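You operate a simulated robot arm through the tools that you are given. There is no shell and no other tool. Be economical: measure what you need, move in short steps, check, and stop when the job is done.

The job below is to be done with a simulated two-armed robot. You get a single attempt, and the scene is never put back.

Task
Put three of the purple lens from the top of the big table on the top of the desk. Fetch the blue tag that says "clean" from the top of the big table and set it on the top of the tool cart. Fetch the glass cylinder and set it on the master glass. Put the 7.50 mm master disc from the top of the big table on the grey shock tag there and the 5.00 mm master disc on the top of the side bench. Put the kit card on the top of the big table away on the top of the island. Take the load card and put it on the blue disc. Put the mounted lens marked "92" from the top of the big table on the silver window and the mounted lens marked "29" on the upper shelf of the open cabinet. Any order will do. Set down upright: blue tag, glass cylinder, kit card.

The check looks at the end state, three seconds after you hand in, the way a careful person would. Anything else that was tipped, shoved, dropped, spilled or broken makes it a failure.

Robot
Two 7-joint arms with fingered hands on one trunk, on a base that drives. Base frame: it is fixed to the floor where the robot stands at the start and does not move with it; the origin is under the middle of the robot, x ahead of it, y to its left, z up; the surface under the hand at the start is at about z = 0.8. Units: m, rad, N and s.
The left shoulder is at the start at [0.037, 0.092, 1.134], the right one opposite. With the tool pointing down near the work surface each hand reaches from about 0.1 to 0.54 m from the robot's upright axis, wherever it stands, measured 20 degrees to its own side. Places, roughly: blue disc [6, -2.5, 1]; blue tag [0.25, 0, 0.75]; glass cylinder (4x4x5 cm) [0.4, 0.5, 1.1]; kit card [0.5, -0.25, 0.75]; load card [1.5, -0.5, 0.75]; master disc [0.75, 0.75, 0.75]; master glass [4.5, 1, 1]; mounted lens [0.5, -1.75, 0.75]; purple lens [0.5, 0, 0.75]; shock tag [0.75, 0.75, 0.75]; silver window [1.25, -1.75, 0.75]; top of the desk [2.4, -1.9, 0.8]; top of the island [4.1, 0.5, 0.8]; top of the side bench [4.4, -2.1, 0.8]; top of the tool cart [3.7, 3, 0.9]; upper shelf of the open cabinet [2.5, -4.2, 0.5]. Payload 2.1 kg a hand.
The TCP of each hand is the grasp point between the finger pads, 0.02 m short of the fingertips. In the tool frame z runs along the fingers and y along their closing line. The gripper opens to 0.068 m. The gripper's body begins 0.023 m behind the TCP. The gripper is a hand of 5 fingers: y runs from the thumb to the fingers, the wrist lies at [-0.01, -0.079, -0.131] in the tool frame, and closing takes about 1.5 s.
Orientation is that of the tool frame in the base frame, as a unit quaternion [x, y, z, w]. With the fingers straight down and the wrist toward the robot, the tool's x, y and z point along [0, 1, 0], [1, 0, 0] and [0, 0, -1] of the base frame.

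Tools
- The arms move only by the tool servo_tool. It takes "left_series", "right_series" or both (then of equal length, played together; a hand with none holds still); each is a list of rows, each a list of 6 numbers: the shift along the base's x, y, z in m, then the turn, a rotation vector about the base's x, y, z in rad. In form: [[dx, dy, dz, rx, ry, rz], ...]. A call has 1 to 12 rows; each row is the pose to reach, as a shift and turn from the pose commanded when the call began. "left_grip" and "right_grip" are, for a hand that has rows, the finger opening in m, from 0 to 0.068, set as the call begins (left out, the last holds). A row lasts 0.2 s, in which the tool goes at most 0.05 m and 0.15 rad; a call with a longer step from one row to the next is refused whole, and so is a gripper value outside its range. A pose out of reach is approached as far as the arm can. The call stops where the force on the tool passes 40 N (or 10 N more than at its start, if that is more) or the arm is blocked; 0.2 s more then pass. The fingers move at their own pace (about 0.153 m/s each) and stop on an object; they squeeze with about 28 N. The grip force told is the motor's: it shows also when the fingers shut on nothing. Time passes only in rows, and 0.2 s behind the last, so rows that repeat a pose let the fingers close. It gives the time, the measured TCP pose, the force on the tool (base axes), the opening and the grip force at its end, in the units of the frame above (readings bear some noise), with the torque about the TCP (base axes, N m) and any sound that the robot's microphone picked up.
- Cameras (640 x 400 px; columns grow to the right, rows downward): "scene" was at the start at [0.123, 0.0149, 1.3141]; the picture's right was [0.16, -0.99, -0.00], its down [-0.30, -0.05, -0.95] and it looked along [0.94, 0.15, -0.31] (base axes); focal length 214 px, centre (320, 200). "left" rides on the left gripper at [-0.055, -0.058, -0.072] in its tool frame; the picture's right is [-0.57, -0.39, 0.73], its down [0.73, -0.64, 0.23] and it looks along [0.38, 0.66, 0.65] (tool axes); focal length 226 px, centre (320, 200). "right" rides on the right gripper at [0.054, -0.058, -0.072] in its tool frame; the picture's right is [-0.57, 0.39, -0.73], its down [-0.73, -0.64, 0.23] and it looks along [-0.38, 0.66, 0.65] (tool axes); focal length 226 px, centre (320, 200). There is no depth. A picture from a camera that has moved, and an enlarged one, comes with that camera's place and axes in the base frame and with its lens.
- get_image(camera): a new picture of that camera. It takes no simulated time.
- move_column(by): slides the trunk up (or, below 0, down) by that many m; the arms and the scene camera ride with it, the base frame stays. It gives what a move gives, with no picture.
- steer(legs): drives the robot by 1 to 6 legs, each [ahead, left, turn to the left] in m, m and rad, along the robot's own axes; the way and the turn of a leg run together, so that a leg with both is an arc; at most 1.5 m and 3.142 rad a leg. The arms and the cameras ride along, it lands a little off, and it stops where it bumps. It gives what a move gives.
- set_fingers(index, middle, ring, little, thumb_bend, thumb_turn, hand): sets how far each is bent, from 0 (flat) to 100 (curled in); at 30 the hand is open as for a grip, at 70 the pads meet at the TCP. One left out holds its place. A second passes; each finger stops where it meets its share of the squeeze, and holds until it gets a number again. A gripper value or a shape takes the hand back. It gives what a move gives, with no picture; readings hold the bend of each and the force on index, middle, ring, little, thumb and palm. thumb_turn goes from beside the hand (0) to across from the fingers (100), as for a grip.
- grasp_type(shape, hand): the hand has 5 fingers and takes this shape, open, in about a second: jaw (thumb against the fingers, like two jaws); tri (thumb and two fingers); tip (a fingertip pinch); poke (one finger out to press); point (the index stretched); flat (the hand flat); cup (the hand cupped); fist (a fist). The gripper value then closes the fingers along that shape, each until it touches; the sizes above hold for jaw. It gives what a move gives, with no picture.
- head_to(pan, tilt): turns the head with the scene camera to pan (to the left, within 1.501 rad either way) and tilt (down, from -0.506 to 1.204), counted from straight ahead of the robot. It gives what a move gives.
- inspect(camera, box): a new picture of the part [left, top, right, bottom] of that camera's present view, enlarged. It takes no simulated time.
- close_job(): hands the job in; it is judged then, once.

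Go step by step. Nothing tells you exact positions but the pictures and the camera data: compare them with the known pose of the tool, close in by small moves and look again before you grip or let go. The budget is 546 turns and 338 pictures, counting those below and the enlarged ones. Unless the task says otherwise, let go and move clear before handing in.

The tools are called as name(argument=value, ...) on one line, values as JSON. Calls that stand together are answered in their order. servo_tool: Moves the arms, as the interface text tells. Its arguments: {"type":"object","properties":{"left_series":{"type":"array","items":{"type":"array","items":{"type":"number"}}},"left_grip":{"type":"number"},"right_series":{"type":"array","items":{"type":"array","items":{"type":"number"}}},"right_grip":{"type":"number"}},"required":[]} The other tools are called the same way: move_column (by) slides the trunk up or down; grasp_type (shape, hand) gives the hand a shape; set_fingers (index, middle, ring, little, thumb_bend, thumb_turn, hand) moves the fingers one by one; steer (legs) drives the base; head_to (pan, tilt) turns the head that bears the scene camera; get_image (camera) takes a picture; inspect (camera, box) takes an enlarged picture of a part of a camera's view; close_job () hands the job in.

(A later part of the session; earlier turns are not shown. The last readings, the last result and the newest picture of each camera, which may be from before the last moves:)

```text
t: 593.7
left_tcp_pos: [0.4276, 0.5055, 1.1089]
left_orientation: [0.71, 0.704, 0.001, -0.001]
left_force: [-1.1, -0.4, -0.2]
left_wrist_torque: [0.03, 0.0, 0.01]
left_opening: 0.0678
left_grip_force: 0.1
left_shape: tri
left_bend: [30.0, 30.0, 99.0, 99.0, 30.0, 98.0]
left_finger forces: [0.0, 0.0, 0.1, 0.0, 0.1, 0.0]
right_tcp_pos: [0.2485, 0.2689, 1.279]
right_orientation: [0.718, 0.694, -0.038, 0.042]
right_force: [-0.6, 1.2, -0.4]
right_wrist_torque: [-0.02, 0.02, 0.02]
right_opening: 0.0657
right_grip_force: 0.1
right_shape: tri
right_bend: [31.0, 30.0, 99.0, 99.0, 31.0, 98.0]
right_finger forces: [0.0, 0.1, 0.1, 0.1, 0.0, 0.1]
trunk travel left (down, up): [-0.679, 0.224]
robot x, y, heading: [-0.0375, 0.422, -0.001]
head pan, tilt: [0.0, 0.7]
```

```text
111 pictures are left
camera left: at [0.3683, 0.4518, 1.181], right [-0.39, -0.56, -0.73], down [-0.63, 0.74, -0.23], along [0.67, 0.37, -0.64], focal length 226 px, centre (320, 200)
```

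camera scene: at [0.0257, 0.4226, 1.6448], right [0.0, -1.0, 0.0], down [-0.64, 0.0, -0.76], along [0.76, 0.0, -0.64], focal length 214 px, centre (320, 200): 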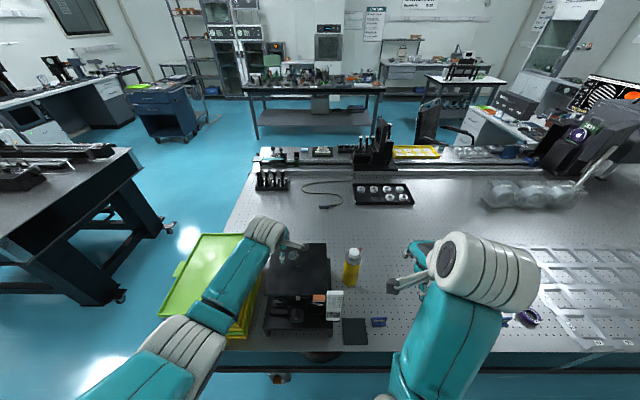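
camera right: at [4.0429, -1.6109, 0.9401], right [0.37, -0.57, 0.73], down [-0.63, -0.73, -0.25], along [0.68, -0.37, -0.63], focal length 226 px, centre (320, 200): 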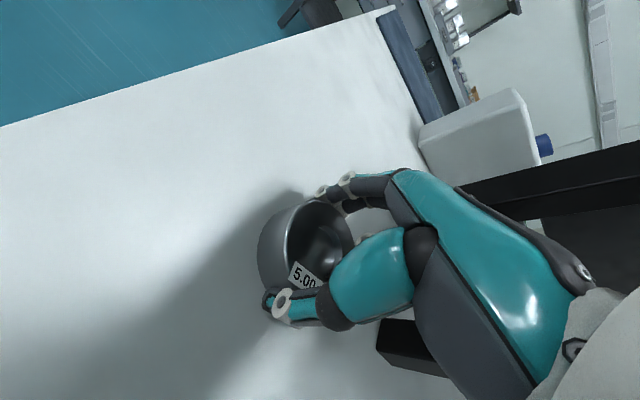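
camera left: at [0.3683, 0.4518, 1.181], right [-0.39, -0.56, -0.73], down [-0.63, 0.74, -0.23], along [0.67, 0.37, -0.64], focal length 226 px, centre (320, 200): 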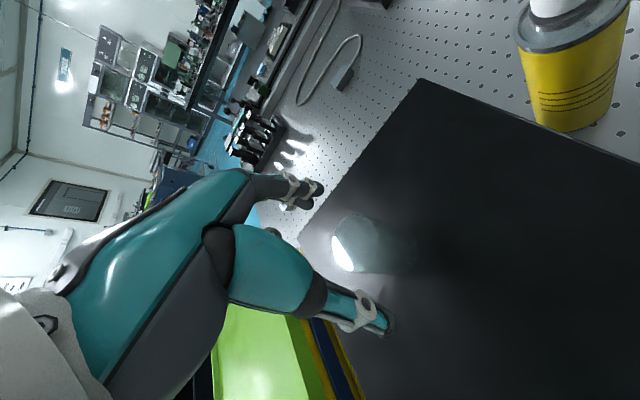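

move_column(by=-0.042)

servo_tool(left_series=[[0, 0, 0, 0, 0, 0], [0, 0, 0, 0, 0, 0], [0, 0, 0, 0, 0, 0], [0, 0, 0, 0, 0, 0], [0, 0, 0, 0, 0, 0], [0, 0, 0, 0, 0, 0], [0, 0, 0, 0, 0, 0]], left_grip=0.01)

get_image(camera="left")

```text
t: 594.6
left_tcp_pos: [0.4266, 0.5049, 1.0661]
left_orientation: [0.711, 0.703, 0.0, 0.0]
left_force: [-0.5, -0.1, -0.8]
left_wrist_torque: [-0.02, 0.0, -0.01]
left_opening: 0.0679
left_grip_force: 0.0
left_shape: tri
left_bend: [30.0, 30.0, 99.0, 99.0, 30.0, 98.0]
left_finger forces: [0.0, 0.0, 0.0, 0.1, 0.0, 0.1]
right_tcp_pos: [0.2476, 0.2688, 1.2368]
right_orientation: [0.718, 0.694, -0.039, 0.041]
right_force: [0.0, 0.3, -0.1]
right_wrist_torque: [-0.01, 0.01, 0.01]
right_opening: 0.066
right_grip_force: 0.1
right_shape: tri
right_bend: [31.0, 30.0, 99.0, 99.0, 31.0, 98.0]
right_finger forces: [0.0, 0.0, 0.1, 0.0, 0.1, 0.1]
trunk travel left (down, up): [-0.637, 0.266]
robot x, y, heading: [-0.0383, 0.4223, 0.0]
head pan, tilt: [0.0, 0.7]
```

```text
t: 596.2
left_tcp_pos: [0.4271, 0.5056, 1.0683]
left_orientation: [0.71, 0.704, 0.0, 0.0]
left_force: [-0.3, 0.7, 0.8]
left_wrist_torque: [0.03, -0.01, -0.01]
left_opening: 0.0254
left_grip_force: 27.9
left_shape: tri
left_bend: [74.0, 50.0, 100.0, 100.0, 73.0, 100.0]
left_finger forces: [11.9, 12.9, 0.0, 0.1, 25.2, 0.0]
right_tcp_pos: [0.2472, 0.2683, 1.2367]
right_orientation: [0.718, 0.694, -0.038, 0.041]
right_force: [0.7, 0.2, -0.2]
right_wrist_torque: [-0.04, 0.01, 0.01]
right_opening: 0.0659
right_grip_force: 0.0
right_shape: tri
right_bend: [31.0, 30.0, 99.0, 99.0, 31.0, 98.0]
right_finger forces: [0.0, 0.0, 0.1, 0.0, 0.0, 0.0]
trunk travel left (down, up): [-0.637, 0.266]
robot x, y, heading: [-0.037, 0.4214, -0.002]
head pan, tilt: [0.0, 0.7]
```

```text
110 pictures are left
camera left: at [0.3684, 0.4518, 1.1389], right [-0.39, -0.56, -0.73], down [-0.63, 0.74, -0.23], along [0.67, 0.37, -0.65], focal length 226 px, centre (320, 200)
```

left: 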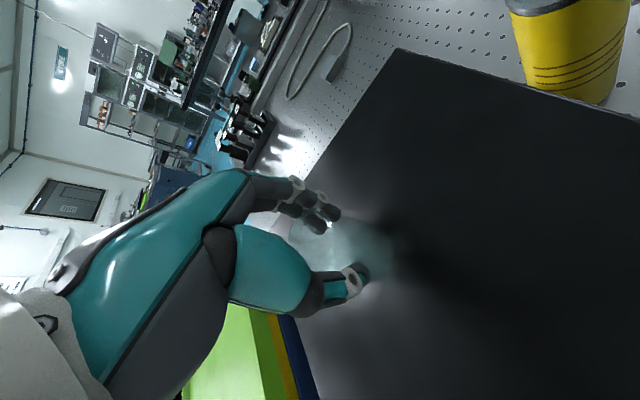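

Firm grip on the cylinder. I lift and check.

move_column(by=0.12)

get_image(camera="left")

inspect(camera="scene", box=[220, 190, 370, 310])

```text
t: 597.7
left_tcp_pos: [0.4266, 0.5047, 1.1872]
left_orientation: [0.71, 0.704, 0.0, 0.0]
left_force: [0.1, 0.6, -1.1]
left_wrist_torque: [0.03, 0.0, 0.03]
left_opening: 0.0256
left_grip_force: 28.0
left_shape: tri
left_bend: [74.0, 50.0, 100.0, 100.0, 73.0, 100.0]
left_finger forces: [12.0, 12.9, 0.0, 0.0, 25.2, 0.1]
right_tcp_pos: [0.2481, 0.27, 1.357]
right_orientation: [0.717, 0.694, -0.038, 0.042]
right_force: [0.0, -1.0, 0.8]
right_wrist_torque: [0.02, 0.01, 0.04]
right_opening: 0.0662
right_grip_force: 0.0
right_shape: tri
right_bend: [31.0, 30.0, 99.0, 99.0, 31.0, 98.0]
right_finger forces: [0.0, 0.1, 0.1, 0.0, 0.1, 0.0]
trunk travel left (down, up): [-0.757, 0.146]
robot x, y, heading: [-0.0375, 0.4216, -0.005]
head pan, tilt: [0.0, 0.7]
```

```text
109 pictures are left
camera left: at [0.3685, 0.4518, 1.2589], right [-0.39, -0.56, -0.73], down [-0.63, 0.74, -0.23], along [0.67, 0.37, -0.65], focal length 226 px, centre (320, 200)
```

left: 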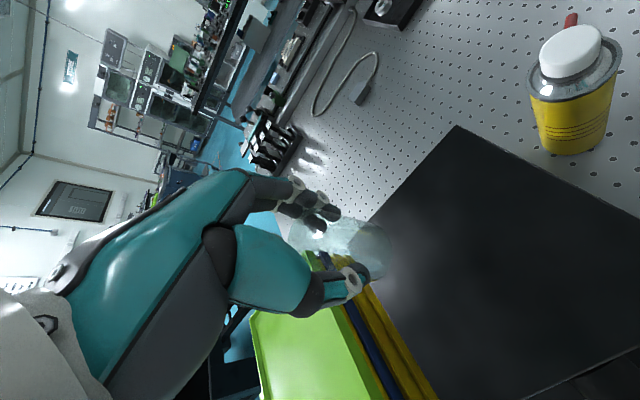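

```text
3.33 times, centred on (295, 250) of scene
camera zoom: at [0.0557, 0.423, 1.6628], right [0.0, -1.0, 0.0], down [-0.64, 0.0, -0.76], along [0.76, 0.0, -0.64], focal length 715 px, centre (403, 33)
```

zoom: 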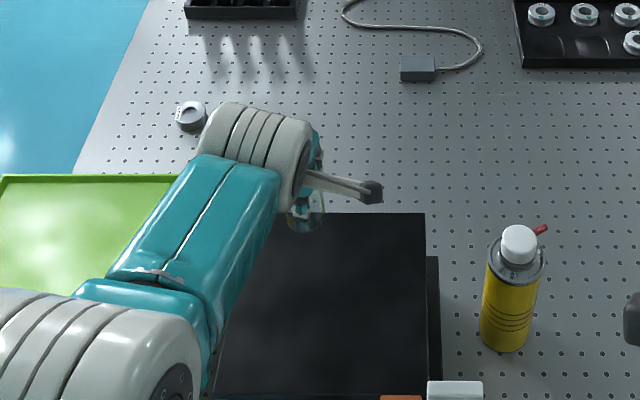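

The cylinder is held. Now the "clean" tag: I shift along the table and prepare the right hand.

steer(legs=[[-0.3, 0, 0], [0, -0.55, 0]])

servo_tool(right_series=[[0.03, 0, -0.03, 0.03, 0, 0], [0.06, 0.01, -0.06, 0.06, 0, 0], [0.09, 0.02, -0.09, 0.09, 0, 0.02], [0.12, 0.03, -0.12, 0.113, 0, 0.034]], right_grip=0.068)

steer(legs=[[0.27, 0, 0]])

head_to(pan=0, tilt=0.9)

get_image(camera="scene")

get_image(camera="right")

```text
t: 602.5
left_tcp_pos: [0.1308, -0.0505, 1.1867]
left_orientation: [0.71, 0.704, 0.001, 0.0]
left_force: [-0.5, -0.1, -1.6]
left_wrist_torque: [-0.02, 0.01, 0.01]
left_opening: 0.0253
left_grip_force: 28.0
left_shape: tri
left_bend: [74.0, 50.0, 100.0, 100.0, 73.0, 100.0]
left_finger forces: [12.0, 12.9, 0.0, 0.1, 25.2, 0.0]
right_tcp_pos: [-0.05, -0.287, 1.3576]
right_orientation: [0.718, 0.693, -0.039, 0.042]
right_force: [0.6, 0.5, -0.4]
right_wrist_torque: [0.02, -0.02, 0.02]
right_opening: 0.0659
right_grip_force: 0.0
right_shape: tri
right_bend: [31.0, 30.0, 99.0, 99.0, 31.0, 98.0]
right_finger forces: [0.1, 0.1, 0.0, 0.0, 0.0, 0.1]
trunk travel left (down, up): [-0.757, 0.146]
robot x, y, heading: [-0.3362, -0.1319, -0.0]
head pan, tilt: [0.0, 0.7]
```

```text
t: 603.5
left_tcp_pos: [0.1307, -0.0515, 1.1864]
left_orientation: [0.711, 0.703, 0.001, -0.001]
left_force: [0.2, -0.3, -1.6]
left_wrist_torque: [0.01, -0.01, 0.0]
left_opening: 0.0256
left_grip_force: 28.2
left_shape: tri
left_bend: [74.0, 50.0, 100.0, 100.0, 73.0, 100.0]
left_finger forces: [12.0, 13.0, 0.1, 0.1, 25.2, 0.0]
right_tcp_pos: [0.0721, -0.2585, 1.2356]
right_orientation: [0.708, 0.706, 0.002, 0.002]
right_force: [-0.1, -0.1, 0.0]
right_wrist_torque: [0.0, -0.02, -0.01]
right_opening: 0.0677
right_grip_force: 0.0
right_shape: tri
right_bend: [30.0, 30.0, 99.0, 99.0, 30.0, 98.0]
right_finger forces: [0.0, 0.1, 0.0, 0.1, 0.1, 0.0]
trunk travel left (down, up): [-0.757, 0.146]
robot x, y, heading: [-0.337, -0.1305, -0.002]
head pan, tilt: [0.0, 0.7]
```

```text
t: 605.4
left_tcp_pos: [0.4007, -0.0491, 1.1868]
left_orientation: [0.71, 0.704, 0.001, -0.002]
left_force: [0.4, 0.8, -0.7]
left_wrist_torque: [0.0, 0.0, 0.01]
left_opening: 0.0257
left_grip_force: 28.1
left_shape: tri
left_bend: [74.0, 50.0, 100.0, 100.0, 73.0, 100.0]
left_finger forces: [12.0, 13.1, 0.1, 0.1, 25.2, 0.1]
right_tcp_pos: [0.3402, -0.2567, 1.2361]
right_orientation: [0.707, 0.707, 0.001, 0.003]
right_force: [0.7, -0.4, -0.5]
right_wrist_torque: [-0.02, -0.01, -0.01]
right_opening: 0.0677
right_grip_force: 0.1
right_shape: tri
right_bend: [30.0, 30.0, 99.0, 99.0, 30.0, 98.0]
right_finger forces: [0.1, 0.0, 0.1, 0.1, 0.0, 0.0]
trunk travel left (down, up): [-0.757, 0.146]
robot x, y, heading: [-0.0659, -0.1311, 0.004]
head pan, tilt: [0.0, 0.7]
```

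```text
t: 606.1
left_tcp_pos: [0.3983, -0.05, 1.1873]
left_orientation: [0.71, 0.704, 0.0, -0.001]
left_force: [-0.1, 0.2, -0.3]
left_wrist_torque: [0.02, -0.01, -0.04]
left_opening: 0.0255
left_grip_force: 28.3
left_shape: tri
left_bend: [74.0, 50.0, 100.0, 100.0, 73.0, 100.0]
left_finger forces: [12.1, 12.9, 0.1, 0.0, 25.2, 0.0]
right_tcp_pos: [0.3398, -0.2565, 1.2362]
right_orientation: [0.707, 0.707, 0.001, 0.002]
right_force: [-1.1, 0.4, 0.6]
right_wrist_torque: [0.04, 0.02, -0.02]
right_opening: 0.0676
right_grip_force: 0.0
right_shape: tri
right_bend: [30.0, 30.0, 99.0, 99.0, 30.0, 98.0]
right_finger forces: [0.1, 0.1, 0.0, 0.1, 0.0, 0.0]
trunk travel left (down, up): [-0.757, 0.146]
robot x, y, heading: [-0.0632, -0.13, 0.005]
head pan, tilt: [0.0, 0.901]
```

```text
107 pictures are left
camera scene: at [0.0181, -0.1321, 1.6467], right [0.0, -1.0, 0.0], down [-0.78, 0.0, -0.62], along [0.62, 0.0, -0.78], focal length 214 px, centre (320, 200)
```

scene: 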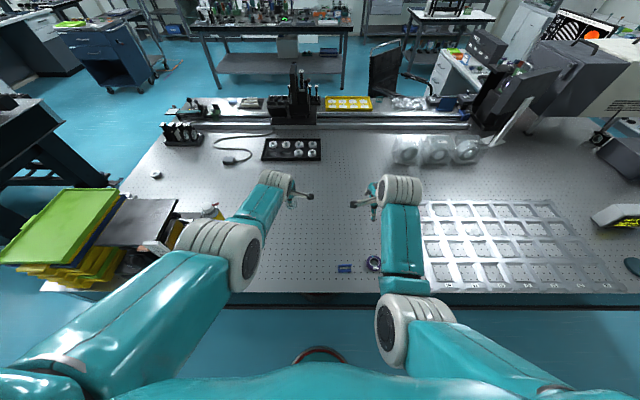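

```text
106 pictures are left
camera right: at [0.2804, -0.2028, 1.3069], right [0.38, -0.57, 0.73], down [-0.64, -0.73, -0.23], along [0.67, -0.38, -0.64], focal length 226 px, centre (320, 200)
```

right: 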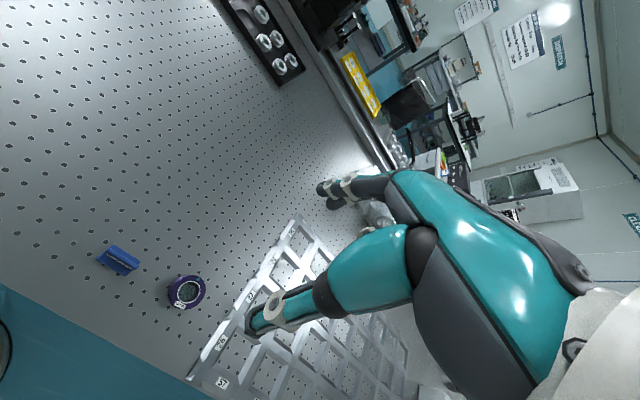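

servo_tool(right_series=[[0, 0.015, -0.02, 0, 0, 0], [0, 0.03, -0.04, 0, 0, 0]])

move_column(by=-0.25)

inspect(camera="right", box=[160, 160, 360, 320])

inspect(camera="scene", box=[320, 200, 420, 290])

```text
t: 606.7
left_tcp_pos: [0.3989, -0.0498, 1.1875]
left_orientation: [0.711, 0.703, 0.001, 0.0]
left_force: [0.0, 0.5, -2.0]
left_wrist_torque: [-0.02, -0.01, -0.03]
left_opening: 0.0256
left_grip_force: 27.8
left_shape: tri
left_bend: [74.0, 50.0, 100.0, 100.0, 73.0, 100.0]
left_finger forces: [11.9, 13.1, 0.1, 0.0, 25.3, 0.0]
right_tcp_pos: [0.341, -0.2259, 1.1958]
right_orientation: [0.707, 0.707, 0.001, 0.002]
right_force: [-0.4, -1.5, 0.1]
right_wrist_torque: [-0.03, -0.04, 0.02]
right_opening: 0.068
right_grip_force: 0.1
right_shape: tri
right_bend: [30.0, 30.0, 99.0, 99.0, 30.0, 98.0]
right_finger forces: [0.0, 0.0, 0.0, 0.0, 0.1, 0.0]
trunk travel left (down, up): [-0.757, 0.146]
robot x, y, heading: [-0.0657, -0.1319, 0.002]
head pan, tilt: [0.0, 0.901]
```

```text
t: 609.3
left_tcp_pos: [0.3984, -0.0489, 0.9364]
left_orientation: [0.71, 0.704, 0.001, 0.0]
left_force: [-0.9, -0.2, -1.1]
left_wrist_torque: [0.0, 0.05, 0.0]
left_opening: 0.0253
left_grip_force: 28.2
left_shape: tri
left_bend: [74.0, 50.0, 100.0, 100.0, 74.0, 100.0]
left_finger forces: [12.1, 13.1, 0.0, 0.1, 25.2, 0.0]
right_tcp_pos: [0.3408, -0.2254, 0.9458]
right_orientation: [0.708, 0.707, 0.001, 0.001]
right_force: [0.7, -0.3, -0.5]
right_wrist_torque: [-0.01, 0.0, -0.01]
right_opening: 0.0679
right_grip_force: 0.0
right_shape: tri
right_bend: [30.0, 30.0, 99.0, 99.0, 30.0, 98.0]
right_finger forces: [0.0, 0.0, 0.0, 0.1, 0.0, 0.0]
trunk travel left (down, up): [-0.507, 0.396]
robot x, y, heading: [-0.067, -0.1338, 0.003]
head pan, tilt: [0.0, 0.901]
```

```text
2.50 times, centred on (260, 240) of right
camera zoom: at [0.2803, -0.1727, 1.017], right [0.38, -0.57, 0.73], down [-0.64, -0.73, -0.23], along [0.67, -0.38, -0.64], focal length 565 px, centre (470, 100)
```

zoom: 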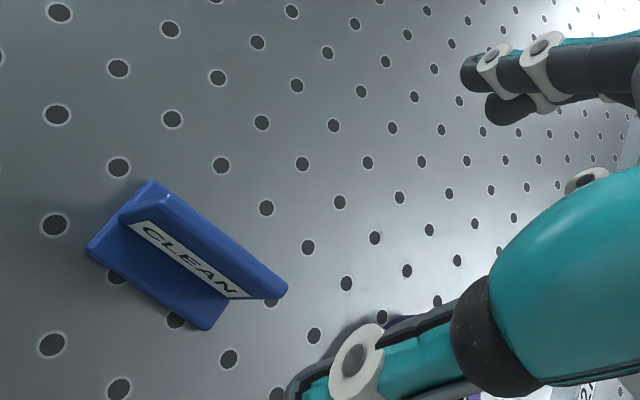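

```text
4.44 times, centred on (370, 245) of scene
camera zoom: at [0.027, -0.1321, 1.3965], right [0.0, -1.0, 0.0], down [-0.78, 0.0, -0.62], along [0.62, 0.0, -0.78], focal length 953 px, centre (98, 0)
```

zoom: 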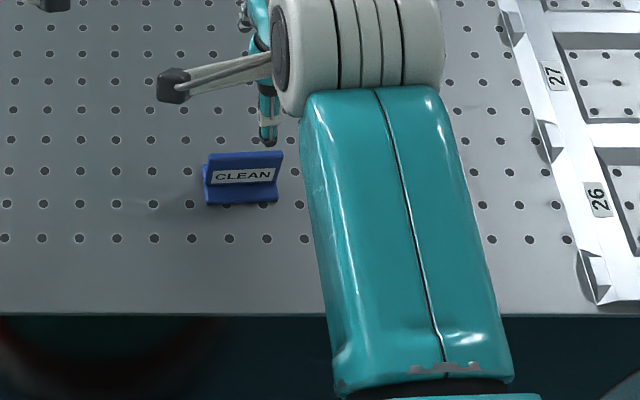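

servo_tool(left_series=[[0, 0, 0.04, 0, 0, 0], [0, 0, 0.08, 0, 0, 0], [0, 0, 0.12, 0, 0, 0]], right_series=[[-0.002, -0.003, -0.01, 0, 0, 0], [-0.004, -0.006, -0.02, 0, 0, 0], [-0.004, -0.006, -0.02, 0, 0, 0]])

move_column(by=-0.06)

inspect(camera="right", box=[180, 160, 380, 340])

```text
t: 610.1
left_tcp_pos: [0.397, -0.0505, 1.0564]
left_orientation: [0.711, 0.704, 0.001, -0.001]
left_force: [0.3, 0.0, -1.4]
left_wrist_torque: [0.0, 0.0, -0.04]
left_opening: 0.0255
left_grip_force: 28.2
left_shape: tri
left_bend: [74.0, 50.0, 100.0, 100.0, 74.0, 100.0]
left_finger forces: [12.1, 13.1, 0.0, 0.0, 25.1, 0.0]
right_tcp_pos: [0.3359, -0.2335, 0.9263]
right_orientation: [0.707, 0.707, 0.001, 0.003]
right_force: [-0.1, -1.0, 0.2]
right_wrist_torque: [-0.01, 0.0, 0.0]
right_opening: 0.0679
right_grip_force: 0.1
right_shape: tri
right_bend: [30.0, 30.0, 99.0, 99.0, 30.0, 98.0]
right_finger forces: [0.2, 0.0, 0.1, 0.1, 0.1, 0.0]
trunk travel left (down, up): [-0.507, 0.396]
robot x, y, heading: [-0.0689, -0.1309, 0.002]
head pan, tilt: [0.0, 0.901]
```

```text
t: 611.1
left_tcp_pos: [0.3993, -0.0495, 0.997]
left_orientation: [0.71, 0.704, 0.0, -0.001]
left_force: [-0.4, -0.3, -1.3]
left_wrist_torque: [0.0, -0.01, 0.0]
left_opening: 0.0253
left_grip_force: 27.8
left_shape: tri
left_bend: [74.0, 50.0, 100.0, 100.0, 74.0, 100.0]
left_finger forces: [12.1, 13.2, 0.0, 0.0, 25.2, 0.0]
right_tcp_pos: [0.3358, -0.2324, 0.8661]
right_orientation: [0.707, 0.707, 0.001, 0.002]
right_force: [0.1, 0.0, 0.0]
right_wrist_torque: [0.0, 0.02, 0.01]
right_opening: 0.0678
right_grip_force: 0.0
right_shape: tri
right_bend: [30.0, 30.0, 99.0, 99.0, 30.0, 98.0]
right_finger forces: [0.0, 0.0, 0.0, 0.0, 0.1, 0.0]
trunk travel left (down, up): [-0.447, 0.456]
robot x, y, heading: [-0.0639, -0.1275, 0.003]
head pan, tilt: [0.0, 0.901]
```

```text
2.22 times, centred on (280, 250) of right
camera zoom: at [0.2763, -0.1789, 0.9369], right [0.38, -0.57, 0.73], down [-0.64, -0.73, -0.23], along [0.67, -0.38, -0.64], focal length 502 px, centre (409, 89)
```

zoom: 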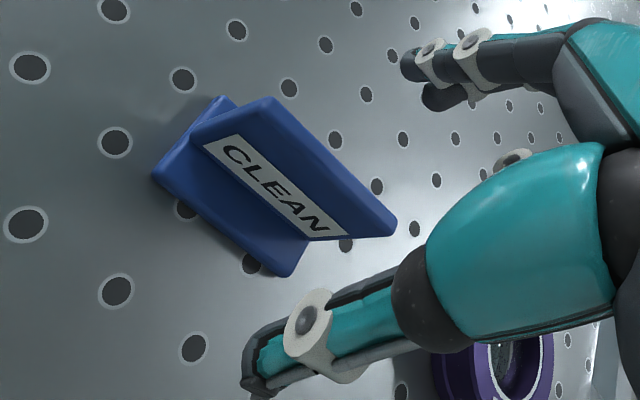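

servo_tool(right_series=[[0.005, 0, 0, 0, 0, 0], [0.005, 0, 0, 0, 0, 0]])

move_column(by=-0.037)

servo_tool(right_series=[[0, 0, 0, 0, 0, 0], [0, 0, 0, 0, 0, 0], [0, 0, 0, 0, 0, 0], [0, 0, 0, 0, 0, 0]], right_grip=0.02)

get_image(camera="right")

```text
t: 611.7
left_tcp_pos: [0.3995, -0.0499, 0.9968]
left_orientation: [0.71, 0.704, 0.0, 0.0]
left_force: [0.6, 0.6, -1.5]
left_wrist_torque: [0.0, 0.01, 0.01]
left_opening: 0.0252
left_grip_force: 27.7
left_shape: tri
left_bend: [74.0, 50.0, 100.0, 100.0, 74.0, 100.0]
left_finger forces: [12.1, 13.1, 0.0, 0.0, 25.3, 0.0]
right_tcp_pos: [0.341, -0.2328, 0.8655]
right_orientation: [0.707, 0.707, 0.001, 0.002]
right_force: [0.2, -0.2, -0.5]
right_wrist_torque: [-0.04, 0.04, 0.0]
right_opening: 0.0678
right_grip_force: 0.0
right_shape: tri
right_bend: [30.0, 30.0, 99.0, 99.0, 30.0, 98.0]
right_finger forces: [0.0, 0.1, 0.1, 0.0, 0.0, 0.0]
trunk travel left (down, up): [-0.447, 0.456]
robot x, y, heading: [-0.0652, -0.1334, 0.001]
head pan, tilt: [0.0, 0.901]
```

```text
t: 612.5
left_tcp_pos: [0.3988, -0.0497, 0.961]
left_orientation: [0.71, 0.704, 0.001, 0.0]
left_force: [0.2, 0.2, -0.7]
left_wrist_torque: [-0.02, -0.01, 0.02]
left_opening: 0.0254
left_grip_force: 28.1
left_shape: tri
left_bend: [74.0, 50.0, 100.0, 100.0, 74.0, 100.0]
left_finger forces: [12.0, 13.1, 0.1, 0.0, 25.2, 0.1]
right_tcp_pos: [0.3409, -0.232, 0.83]
right_orientation: [0.708, 0.706, 0.002, 0.004]
right_force: [5.9, -0.5, 17.0]
right_wrist_torque: [-0.29, 0.06, 0.09]
right_opening: 0.0679
right_grip_force: 0.0
right_shape: tri
right_bend: [30.0, 30.0, 100.0, 99.0, 30.0, 98.0]
right_finger forces: [0.1, 0.0, 18.4, 0.1, 0.1, 0.0]
trunk travel left (down, up): [-0.41, 0.493]
robot x, y, heading: [-0.0685, -0.1318, 0.001]
head pan, tilt: [0.0, 0.901]
```

```text
t: 613.5
left_tcp_pos: [0.3986, -0.0508, 0.9617]
left_orientation: [0.71, 0.704, 0.001, 0.001]
left_force: [0.0, -0.7, 0.0]
left_wrist_torque: [-0.01, -0.03, 0.0]
left_opening: 0.0253
left_grip_force: 27.9
left_shape: tri
left_bend: [74.0, 50.0, 100.0, 100.0, 74.0, 100.0]
left_finger forces: [12.0, 13.2, 0.1, 0.1, 25.1, 0.1]
right_tcp_pos: [0.3403, -0.2329, 0.8281]
right_orientation: [0.707, 0.707, 0.001, 0.003]
right_force: [3.7, 0.2, 12.9]
right_wrist_torque: [-0.23, 0.08, 0.05]
right_opening: 0.0202
right_grip_force: 0.1
right_shape: tri
right_bend: [74.0, 54.0, 100.0, 99.0, 74.0, 100.0]
right_finger forces: [0.1, 0.0, 14.2, 0.0, 0.0, 0.0]
trunk travel left (down, up): [-0.41, 0.493]
robot x, y, heading: [-0.0668, -0.1298, 0.003]
head pan, tilt: [0.0, 0.901]
```

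```text
102 pictures are left
camera right: at [0.2809, -0.1786, 0.9], right [0.38, -0.57, 0.73], down [-0.64, -0.73, -0.23], along [0.67, -0.38, -0.64], focal length 226 px, centre (320, 200)
```

right: 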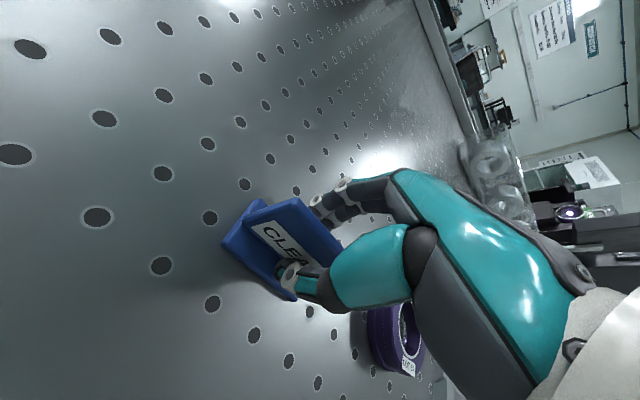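

The folded ring finger presses on the tag's top; I raise 8 mm and then close.

servo_tool(right_series=[[0, 0.003, 0.006, 0, 0, 0], [0, 0.005, 0.01, 0, 0, 0], [0, 0.005, 0.01, 0, 0, 0]])

servo_tool(right_series=[[0, 0, 0, 0, 0, 0], [0, 0, 0, 0, 0, 0], [0, 0, 0, 0, 0, 0], [0, 0, 0, 0, 0, 0], [0, 0, 0, 0, 0, 0]], right_grip=0.0)

get_image(camera="right")

```text
t: 614.3
left_tcp_pos: [0.3995, -0.0502, 0.9608]
left_orientation: [0.71, 0.704, 0.001, 0.0]
left_force: [0.2, 0.0, -1.0]
left_wrist_torque: [-0.01, 0.0, -0.02]
left_opening: 0.0252
left_grip_force: 28.3
left_shape: tri
left_bend: [74.0, 50.0, 100.0, 100.0, 74.0, 100.0]
left_finger forces: [12.0, 13.1, 0.0, 0.0, 25.1, 0.0]
right_tcp_pos: [0.3394, -0.2279, 0.8382]
right_orientation: [0.707, 0.707, 0.0, 0.003]
right_force: [0.5, -0.7, 0.5]
right_wrist_torque: [0.02, 0.02, 0.0]
right_opening: 0.0205
right_grip_force: 0.1
right_shape: tri
right_bend: [74.0, 54.0, 99.0, 99.0, 74.0, 100.0]
right_finger forces: [0.0, 0.0, 0.1, 0.1, 0.1, 0.0]
trunk travel left (down, up): [-0.41, 0.493]
robot x, y, heading: [-0.0675, -0.1303, 0.005]
head pan, tilt: [0.0, 0.901]
```

```text
t: 615.5
left_tcp_pos: [0.4, -0.0501, 0.9611]
left_orientation: [0.71, 0.704, 0.0, 0.0]
left_force: [-0.1, 0.0, -0.3]
left_wrist_torque: [-0.03, 0.01, 0.03]
left_opening: 0.0253
left_grip_force: 27.3
left_shape: tri
left_bend: [74.0, 50.0, 100.0, 100.0, 74.0, 100.0]
left_finger forces: [11.9, 13.1, 0.0, 0.1, 25.1, 0.1]
right_tcp_pos: [0.3397, -0.2282, 0.8383]
right_orientation: [0.707, 0.707, 0.001, 0.003]
right_force: [0.7, 0.0, 0.1]
right_wrist_torque: [0.02, -0.01, 0.01]
right_opening: 0.0
right_grip_force: 27.8
right_shape: tri
right_bend: [72.0, 71.0, 100.0, 100.0, 75.0, 100.0]
right_finger forces: [2.5, 18.1, 0.0, 0.0, 19.8, 0.0]
trunk travel left (down, up): [-0.41, 0.493]
robot x, y, heading: [-0.0681, -0.1339, -0.001]
head pan, tilt: [0.0, 0.901]
```

```text
101 pictures are left
camera right: at [0.2812, -0.174, 0.9098], right [0.38, -0.57, 0.73], down [-0.64, -0.73, -0.23], along [0.67, -0.38, -0.64], focal length 226 px, centre (320, 200)
```

right: 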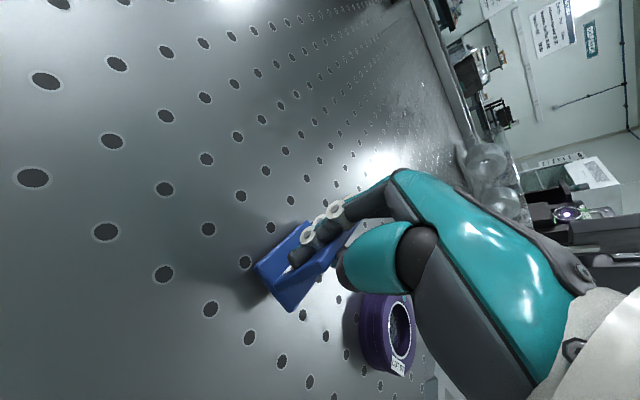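

inspect(camera="right", box=[220, 190, 400, 340])

inspect(camera="scene", box=[310, 180, 430, 290])

```text
2.67 times, centred on (310, 265) of right
camera zoom: at [0.2812, -0.174, 0.9098], right [0.38, -0.57, 0.73], down [-0.64, -0.73, -0.23], along [0.67, -0.38, -0.64], focal length 603 px, centre (347, 27)
```

zoom: 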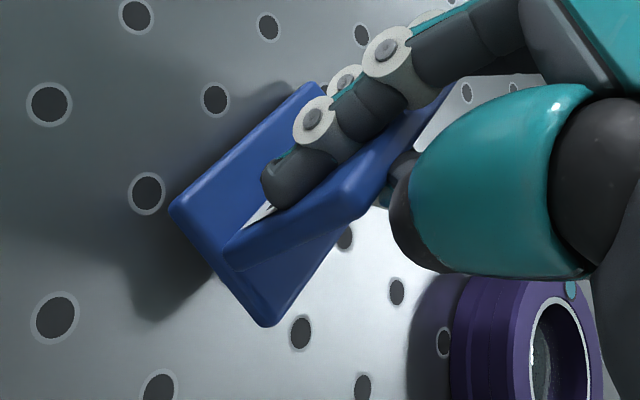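

```text
3.64 times, centred on (370, 235) of scene
camera zoom: at [0.0359, -0.1321, 1.299], right [0.0, -1.0, 0.0], down [-0.78, 0.0, -0.62], along [0.62, 0.0, -0.78], focal length 780 px, centre (138, 73)
```

zoom: 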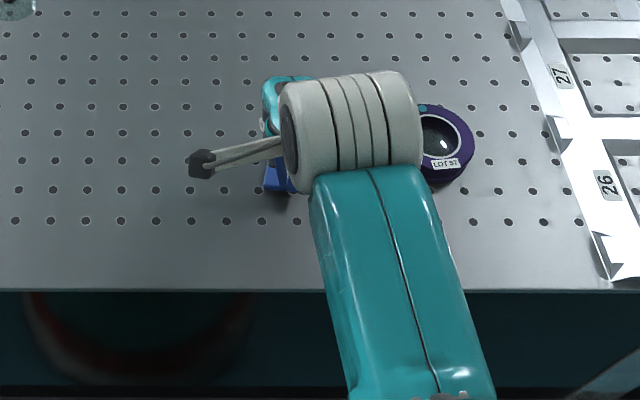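

move_column(by=0.05)

get_image(camera="right")

inspect(camera="scene", box=[310, 180, 430, 290])

```text
t: 616.5
left_tcp_pos: [0.3989, -0.0503, 1.0105]
left_orientation: [0.711, 0.704, 0.001, 0.0]
left_force: [-0.3, 0.4, -0.2]
left_wrist_torque: [-0.02, -0.01, -0.01]
left_opening: 0.0254
left_grip_force: 27.7
left_shape: tri
left_bend: [74.0, 50.0, 100.0, 100.0, 74.0, 100.0]
left_finger forces: [12.0, 13.0, 0.1, 0.0, 25.1, 0.1]
right_tcp_pos: [0.341, -0.2275, 0.8888]
right_orientation: [0.707, 0.707, 0.002, 0.002]
right_force: [0.4, -0.5, -0.2]
right_wrist_torque: [-0.01, -0.02, 0.0]
right_opening: 0.0
right_grip_force: 28.4
right_shape: tri
right_bend: [72.0, 71.0, 100.0, 100.0, 75.0, 100.0]
right_finger forces: [2.4, 18.1, 0.0, 0.0, 19.9, 0.0]
trunk travel left (down, up): [-0.46, 0.443]
robot x, y, heading: [-0.0681, -0.1286, 0.003]
head pan, tilt: [0.0, 0.901]
```

```text
98 pictures are left
camera right: at [0.2815, -0.1738, 0.9598], right [0.38, -0.57, 0.73], down [-0.64, -0.73, -0.23], along [0.67, -0.38, -0.64], focal length 226 px, centre (320, 200)
```

right: 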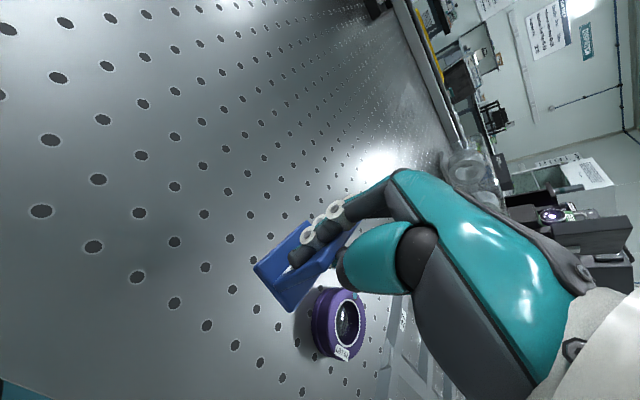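

```text
3.64 times, centred on (370, 235) of scene
camera zoom: at [0.031, -0.1321, 1.3492], right [0.0, -1.0, 0.0], down [-0.78, 0.0, -0.62], along [0.62, 0.0, -0.78], focal length 780 px, centre (138, 73)
```

zoom: 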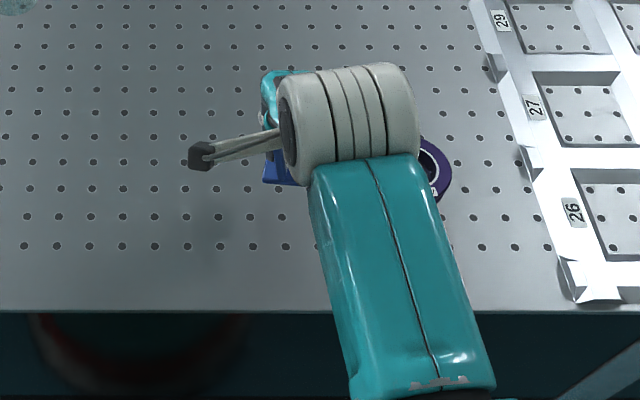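

The tag is held upright. I raise the trunk and drive around to the tool cart.

move_column(by=0.25)

steer(legs=[[-0.31, 0, 0], [0, 1.5, 0], [1.5, 0, 0], [1.5, 0, 0]])

head_to(pan=0.9, tilt=0.5)

get_image(camera="scene")

```text
t: 619.0
left_tcp_pos: [0.3989, -0.0491, 1.2597]
left_orientation: [0.71, 0.704, 0.0, -0.001]
left_force: [-0.2, 0.0, -0.8]
left_wrist_torque: [0.0, 0.03, 0.01]
left_opening: 0.025
left_grip_force: 28.0
left_shape: tri
left_bend: [74.0, 50.0, 100.0, 100.0, 74.0, 100.0]
left_finger forces: [12.0, 13.1, 0.0, 0.1, 25.2, 0.1]
right_tcp_pos: [0.3409, -0.227, 1.1383]
right_orientation: [0.707, 0.707, 0.002, 0.003]
right_force: [0.7, -0.2, 0.1]
right_wrist_torque: [-0.01, 0.0, -0.04]
right_opening: 0.0
right_grip_force: 27.7
right_shape: tri
right_bend: [72.0, 71.0, 100.0, 100.0, 75.0, 100.0]
right_finger forces: [2.5, 18.3, 0.0, 0.0, 20.0, 0.1]
trunk travel left (down, up): [-0.71, 0.193]
robot x, y, heading: [-0.0656, -0.133, 0.006]
head pan, tilt: [0.0, 0.901]
```

```text
t: 642.1
left_tcp_pos: [3.059, 1.5173, 1.2614]
left_orientation: [0.699, 0.715, 0.001, 0.0]
left_force: [-0.8, 0.4, -1.7]
left_wrist_torque: [0.04, 0.01, -0.02]
left_opening: 0.0254
left_grip_force: 27.8
left_shape: tri
left_bend: [74.0, 50.0, 100.0, 100.0, 74.0, 100.0]
left_finger forces: [12.0, 13.2, 0.1, 0.0, 25.1, 0.0]
right_tcp_pos: [3.0064, 1.337, 1.1396]
right_orientation: [0.696, 0.718, 0.002, 0.002]
right_force: [-0.3, -0.3, 0.5]
right_wrist_torque: [0.0, 0.04, 0.01]
right_opening: 0.0
right_grip_force: 27.7
right_shape: tri
right_bend: [72.0, 71.0, 100.0, 100.0, 75.0, 100.0]
right_finger forces: [2.3, 18.4, 0.0, 0.0, 20.0, 0.0]
trunk travel left (down, up): [-0.71, 0.193]
robot x, y, heading: [2.5961, 1.42, 0.037]
head pan, tilt: [0.0, 0.901]
```

```text
t: 643.3
left_tcp_pos: [3.0583, 1.5172, 1.2611]
left_orientation: [0.698, 0.716, 0.0, -0.001]
left_force: [-0.2, 0.6, -1.3]
left_wrist_torque: [0.0, -0.02, 0.01]
left_opening: 0.0254
left_grip_force: 27.6
left_shape: tri
left_bend: [74.0, 50.0, 100.0, 100.0, 74.0, 100.0]
left_finger forces: [12.0, 13.1, 0.0, 0.0, 25.1, 0.0]
right_tcp_pos: [3.0059, 1.3377, 1.1385]
right_orientation: [0.695, 0.719, 0.002, 0.003]
right_force: [0.0, -0.2, 0.1]
right_wrist_torque: [-0.01, 0.0, -0.02]
right_opening: 0.0
right_grip_force: 28.0
right_shape: tri
right_bend: [72.0, 71.0, 100.0, 100.0, 75.0, 100.0]
right_finger forces: [2.4, 18.4, 0.1, 0.1, 20.0, 0.0]
trunk travel left (down, up): [-0.71, 0.193]
robot x, y, heading: [2.5954, 1.4197, 0.037]
head pan, tilt: [0.901, 0.499]
```

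```text
96 pictures are left
camera scene: at [2.6593, 1.4924, 1.6335], right [0.8, -0.59, 0.0], down [-0.28, -0.39, -0.88], along [0.52, 0.71, -0.48], focal length 214 px, centre (320, 200)
```

scene: 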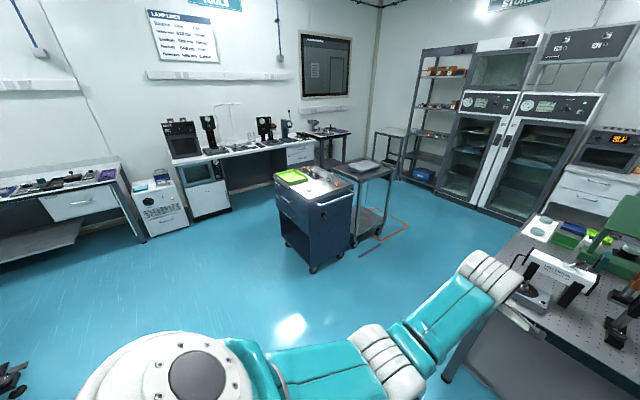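

steer(legs=[[0.35, 1.3, -0.037]])

head_to(pan=0, tilt=0.75)

get_image(camera="scene")

```text
t: 650.0
left_tcp_pos: [3.3869, 2.8143, 1.2604]
left_orientation: [0.71, 0.704, 0.001, -0.001]
left_force: [0.6, 0.2, -1.8]
left_wrist_torque: [0.04, 0.02, -0.03]
left_opening: 0.0254
left_grip_force: 28.4
left_shape: tri
left_bend: [74.0, 50.0, 100.0, 100.0, 74.0, 100.0]
left_finger forces: [12.0, 13.2, 0.0, 0.0, 25.1, 0.0]
right_tcp_pos: [3.3275, 2.6354, 1.1379]
right_orientation: [0.707, 0.707, 0.001, 0.002]
right_force: [0.5, -0.5, -0.2]
right_wrist_torque: [-0.01, 0.01, -0.02]
right_opening: 0.0
right_grip_force: 28.0
right_shape: tri
right_bend: [72.0, 71.0, 100.0, 100.0, 75.0, 100.0]
right_finger forces: [2.4, 18.5, 0.0, 0.0, 20.1, 0.0]
trunk travel left (down, up): [-0.71, 0.193]
robot x, y, heading: [2.9174, 2.7331, 0.002]
head pan, tilt: [0.901, 0.499]
```

```text
t: 651.2
left_tcp_pos: [3.3861, 2.8138, 1.26]
left_orientation: [0.71, 0.704, 0.0, -0.001]
left_force: [-0.6, -0.5, -1.6]
left_wrist_torque: [0.01, 0.01, -0.01]
left_opening: 0.0254
left_grip_force: 28.1
left_shape: tri
left_bend: [74.0, 50.0, 100.0, 100.0, 74.0, 100.0]
left_finger forces: [12.0, 13.2, 0.1, 0.1, 25.1, 0.0]
right_tcp_pos: [3.3272, 2.6349, 1.1398]
right_orientation: [0.707, 0.707, 0.001, 0.002]
right_force: [0.0, -0.1, 0.1]
right_wrist_torque: [-0.01, 0.01, -0.02]
right_opening: 0.0001
right_grip_force: 28.2
right_shape: tri
right_bend: [72.0, 71.0, 100.0, 100.0, 75.0, 100.0]
right_finger forces: [2.5, 18.5, 0.0, 0.1, 20.0, 0.1]
trunk travel left (down, up): [-0.71, 0.193]
robot x, y, heading: [2.9209, 2.7299, 0.006]
head pan, tilt: [0.0, 0.75]
```

```text
95 pictures are left
camera scene: at [3.0131, 2.7303, 1.6116], right [0.0, -1.0, 0.0], down [-0.68, 0.0, -0.73], along [0.73, 0.0, -0.68], focal length 214 px, centre (320, 200)
```

scene: 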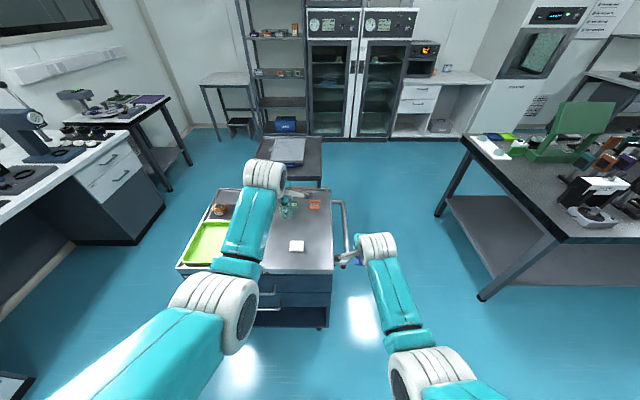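

inspect(camera="scene", box=[170, 170, 390, 300])

```text
2.91 times, centred on (280, 235) of scene
camera zoom: at [3.0131, 2.7303, 1.6116], right [0.0, -1.0, 0.0], down [-0.68, 0.0, -0.73], along [0.73, 0.0, -0.68], focal length 624 px, centre (436, 98)
```

zoom: 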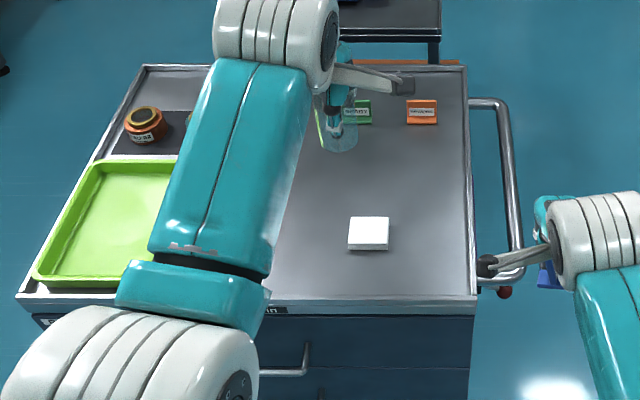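

The cart top has a free spot near (3.50, 2.74), right of the white pad. I move so the right hand is over it, keeping the base clear of the cart.

steer(legs=[[0.12, 0.105, 0]])

servo_tool(right_series=[[0.025, 0, 0, 0, 0, 0], [0.05, 0, 0, 0, 0, 0]])

move_column(by=-0.12)

get_image(camera="right")

get_image(camera="scene")

```text
t: 652.7
left_tcp_pos: [3.5058, 2.9206, 1.2595]
left_orientation: [0.708, 0.706, 0.0, 0.001]
left_force: [-1.4, -0.6, -2.3]
left_wrist_torque: [-0.03, -0.03, 0.0]
left_opening: 0.0251
left_grip_force: 27.9
left_shape: tri
left_bend: [74.0, 50.0, 100.0, 100.0, 74.0, 100.0]
left_finger forces: [12.0, 13.2, 0.0, 0.0, 25.1, 0.0]
right_tcp_pos: [3.4487, 2.7415, 1.1392]
right_orientation: [0.705, 0.709, 0.001, 0.003]
right_force: [0.3, 0.6, -0.1]
right_wrist_torque: [0.05, -0.01, -0.02]
right_opening: 0.0
right_grip_force: 28.3
right_shape: tri
right_bend: [72.0, 71.0, 100.0, 100.0, 75.0, 100.0]
right_finger forces: [2.4, 18.5, 0.0, 0.1, 20.0, 0.0]
trunk travel left (down, up): [-0.71, 0.193]
robot x, y, heading: [3.0398, 2.8349, 0.006]
head pan, tilt: [0.0, 0.75]
```

```text
t: 653.3
left_tcp_pos: [3.5051, 2.9195, 1.2593]
left_orientation: [0.709, 0.705, 0.001, -0.001]
left_force: [0.4, -0.2, 0.0]
left_wrist_torque: [0.0, -0.02, -0.03]
left_opening: 0.0251
left_grip_force: 27.7
left_shape: tri
left_bend: [74.0, 50.0, 100.0, 100.0, 74.0, 100.0]
left_finger forces: [11.9, 13.2, 0.0, 0.0, 25.1, 0.0]
right_tcp_pos: [3.4983, 2.7423, 1.1399]
right_orientation: [0.706, 0.709, 0.001, 0.002]
right_force: [0.6, -0.7, 0.5]
right_wrist_torque: [0.0, 0.0, 0.0]
right_opening: 0.0
right_grip_force: 28.2
right_shape: tri
right_bend: [72.0, 71.0, 100.0, 100.0, 75.0, 100.0]
right_finger forces: [2.3, 18.8, 0.0, 0.0, 20.1, 0.1]
trunk travel left (down, up): [-0.71, 0.193]
robot x, y, heading: [3.0397, 2.8359, 0.009]
head pan, tilt: [0.0, 0.75]
```

```text
t: 654.8
left_tcp_pos: [3.5042, 2.9206, 1.1404]
left_orientation: [0.709, 0.705, 0.0, 0.0]
left_force: [0.4, -0.3, -1.9]
left_wrist_torque: [-0.01, -0.04, 0.01]
left_opening: 0.0252
left_grip_force: 27.7
left_shape: tri
left_bend: [74.0, 50.0, 100.0, 100.0, 74.0, 100.0]
left_finger forces: [12.0, 13.2, 0.1, 0.1, 25.1, 0.0]
right_tcp_pos: [3.4978, 2.7405, 1.0191]
right_orientation: [0.706, 0.708, 0.002, 0.002]
right_force: [1.0, -0.5, 0.0]
right_wrist_torque: [0.0, -0.01, 0.01]
right_opening: 0.0
right_grip_force: 28.1
right_shape: tri
right_bend: [72.0, 71.0, 100.0, 100.0, 75.0, 100.0]
right_finger forces: [2.2, 19.0, 0.0, 0.0, 20.3, 0.0]
trunk travel left (down, up): [-0.59, 0.313]
robot x, y, heading: [3.0385, 2.8342, 0.006]
head pan, tilt: [0.0, 0.75]
```

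```text
93 pictures are left
camera right: at [3.4377, 2.795, 1.0899], right [0.38, -0.56, 0.73], down [-0.64, -0.74, -0.23], along [0.67, -0.38, -0.64], focal length 226 px, centre (320, 200)
```

right: 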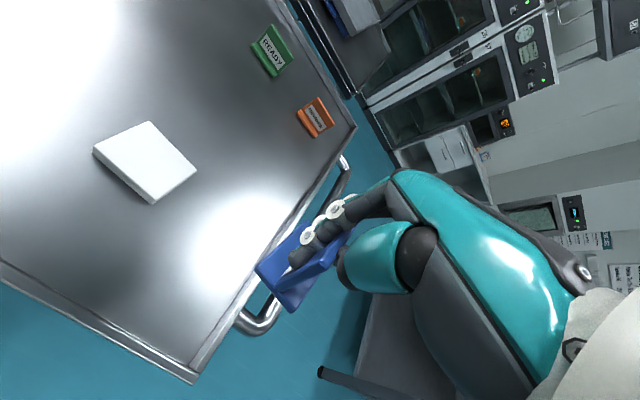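

```text
92 pictures are left
camera scene: at [3.1358, 2.8358, 1.4916], right [0.01, -1.0, 0.0], down [-0.68, 0.0, -0.73], along [0.73, 0.0, -0.68], focal length 214 px, centre (320, 200)
```

scene: 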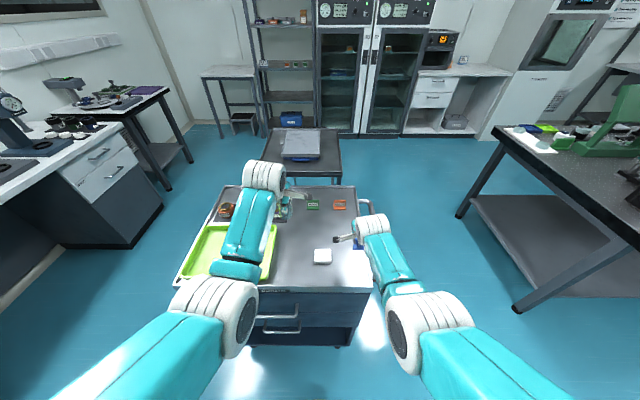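

servo_tool(right_series=[[0, 0.012, -0.01, 0, 0, 0], [-0.01, 0.022, -0.03, 0, 0, 0]])

move_column(by=-0.03)

get_image(camera="right")

```text
t: 655.4
left_tcp_pos: [3.5053, 2.9199, 1.1406]
left_orientation: [0.709, 0.706, 0.0, 0.0]
left_force: [0.2, -0.4, -1.9]
left_wrist_torque: [0.02, -0.03, -0.03]
left_opening: 0.0251
left_grip_force: 27.7
left_shape: tri
left_bend: [74.0, 50.0, 100.0, 100.0, 74.0, 100.0]
left_finger forces: [12.0, 13.1, 0.1, 0.1, 25.1, 0.0]
right_tcp_pos: [3.4878, 2.7626, 0.9885]
right_orientation: [0.706, 0.708, 0.001, 0.002]
right_force: [0.6, 0.3, 0.3]
right_wrist_torque: [0.01, -0.01, -0.03]
right_opening: 0.0002
right_grip_force: 28.2
right_shape: tri
right_bend: [72.0, 71.0, 100.0, 100.0, 75.0, 100.0]
right_finger forces: [2.3, 19.2, 0.0, 0.0, 20.2, 0.0]
trunk travel left (down, up): [-0.59, 0.313]
robot x, y, heading: [3.0422, 2.8341, 0.006]
head pan, tilt: [0.0, 0.75]
```

```text
t: 656.1
left_tcp_pos: [3.5051, 2.9182, 1.1097]
left_orientation: [0.709, 0.705, 0.0, -0.001]
left_force: [1.0, 0.3, -0.9]
left_wrist_torque: [0.0, -0.04, -0.01]
left_opening: 0.0254
left_grip_force: 28.4
left_shape: tri
left_bend: [74.0, 50.0, 100.0, 100.0, 74.0, 100.0]
left_finger forces: [12.0, 13.1, 0.0, 0.0, 25.1, 0.0]
right_tcp_pos: [3.487, 2.7642, 0.9593]
right_orientation: [0.706, 0.709, 0.001, 0.003]
right_force: [0.7, 0.5, 0.5]
right_wrist_torque: [-0.02, 0.05, 0.03]
right_opening: 0.0
right_grip_force: 28.2
right_shape: tri
right_bend: [72.0, 71.0, 100.0, 100.0, 75.0, 100.0]
right_finger forces: [2.3, 19.1, 0.0, 0.1, 20.2, 0.0]
trunk travel left (down, up): [-0.56, 0.343]
robot x, y, heading: [3.0403, 2.8354, 0.007]
head pan, tilt: [0.0, 0.75]
```

```text
91 pictures are left
camera right: at [3.4276, 2.817, 1.0298], right [0.39, -0.56, 0.73], down [-0.64, -0.74, -0.23], along [0.67, -0.38, -0.64], focal length 226 px, centre (320, 200)
```

right: 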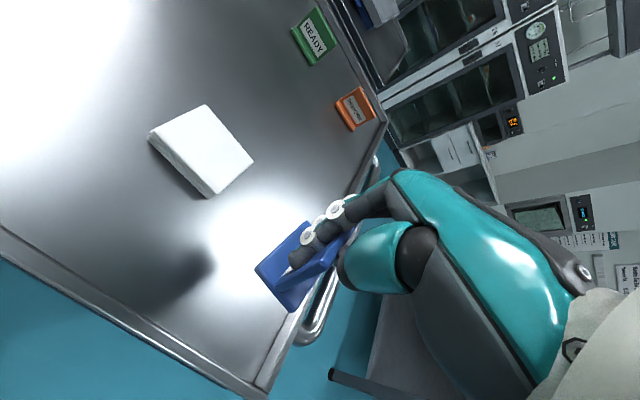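

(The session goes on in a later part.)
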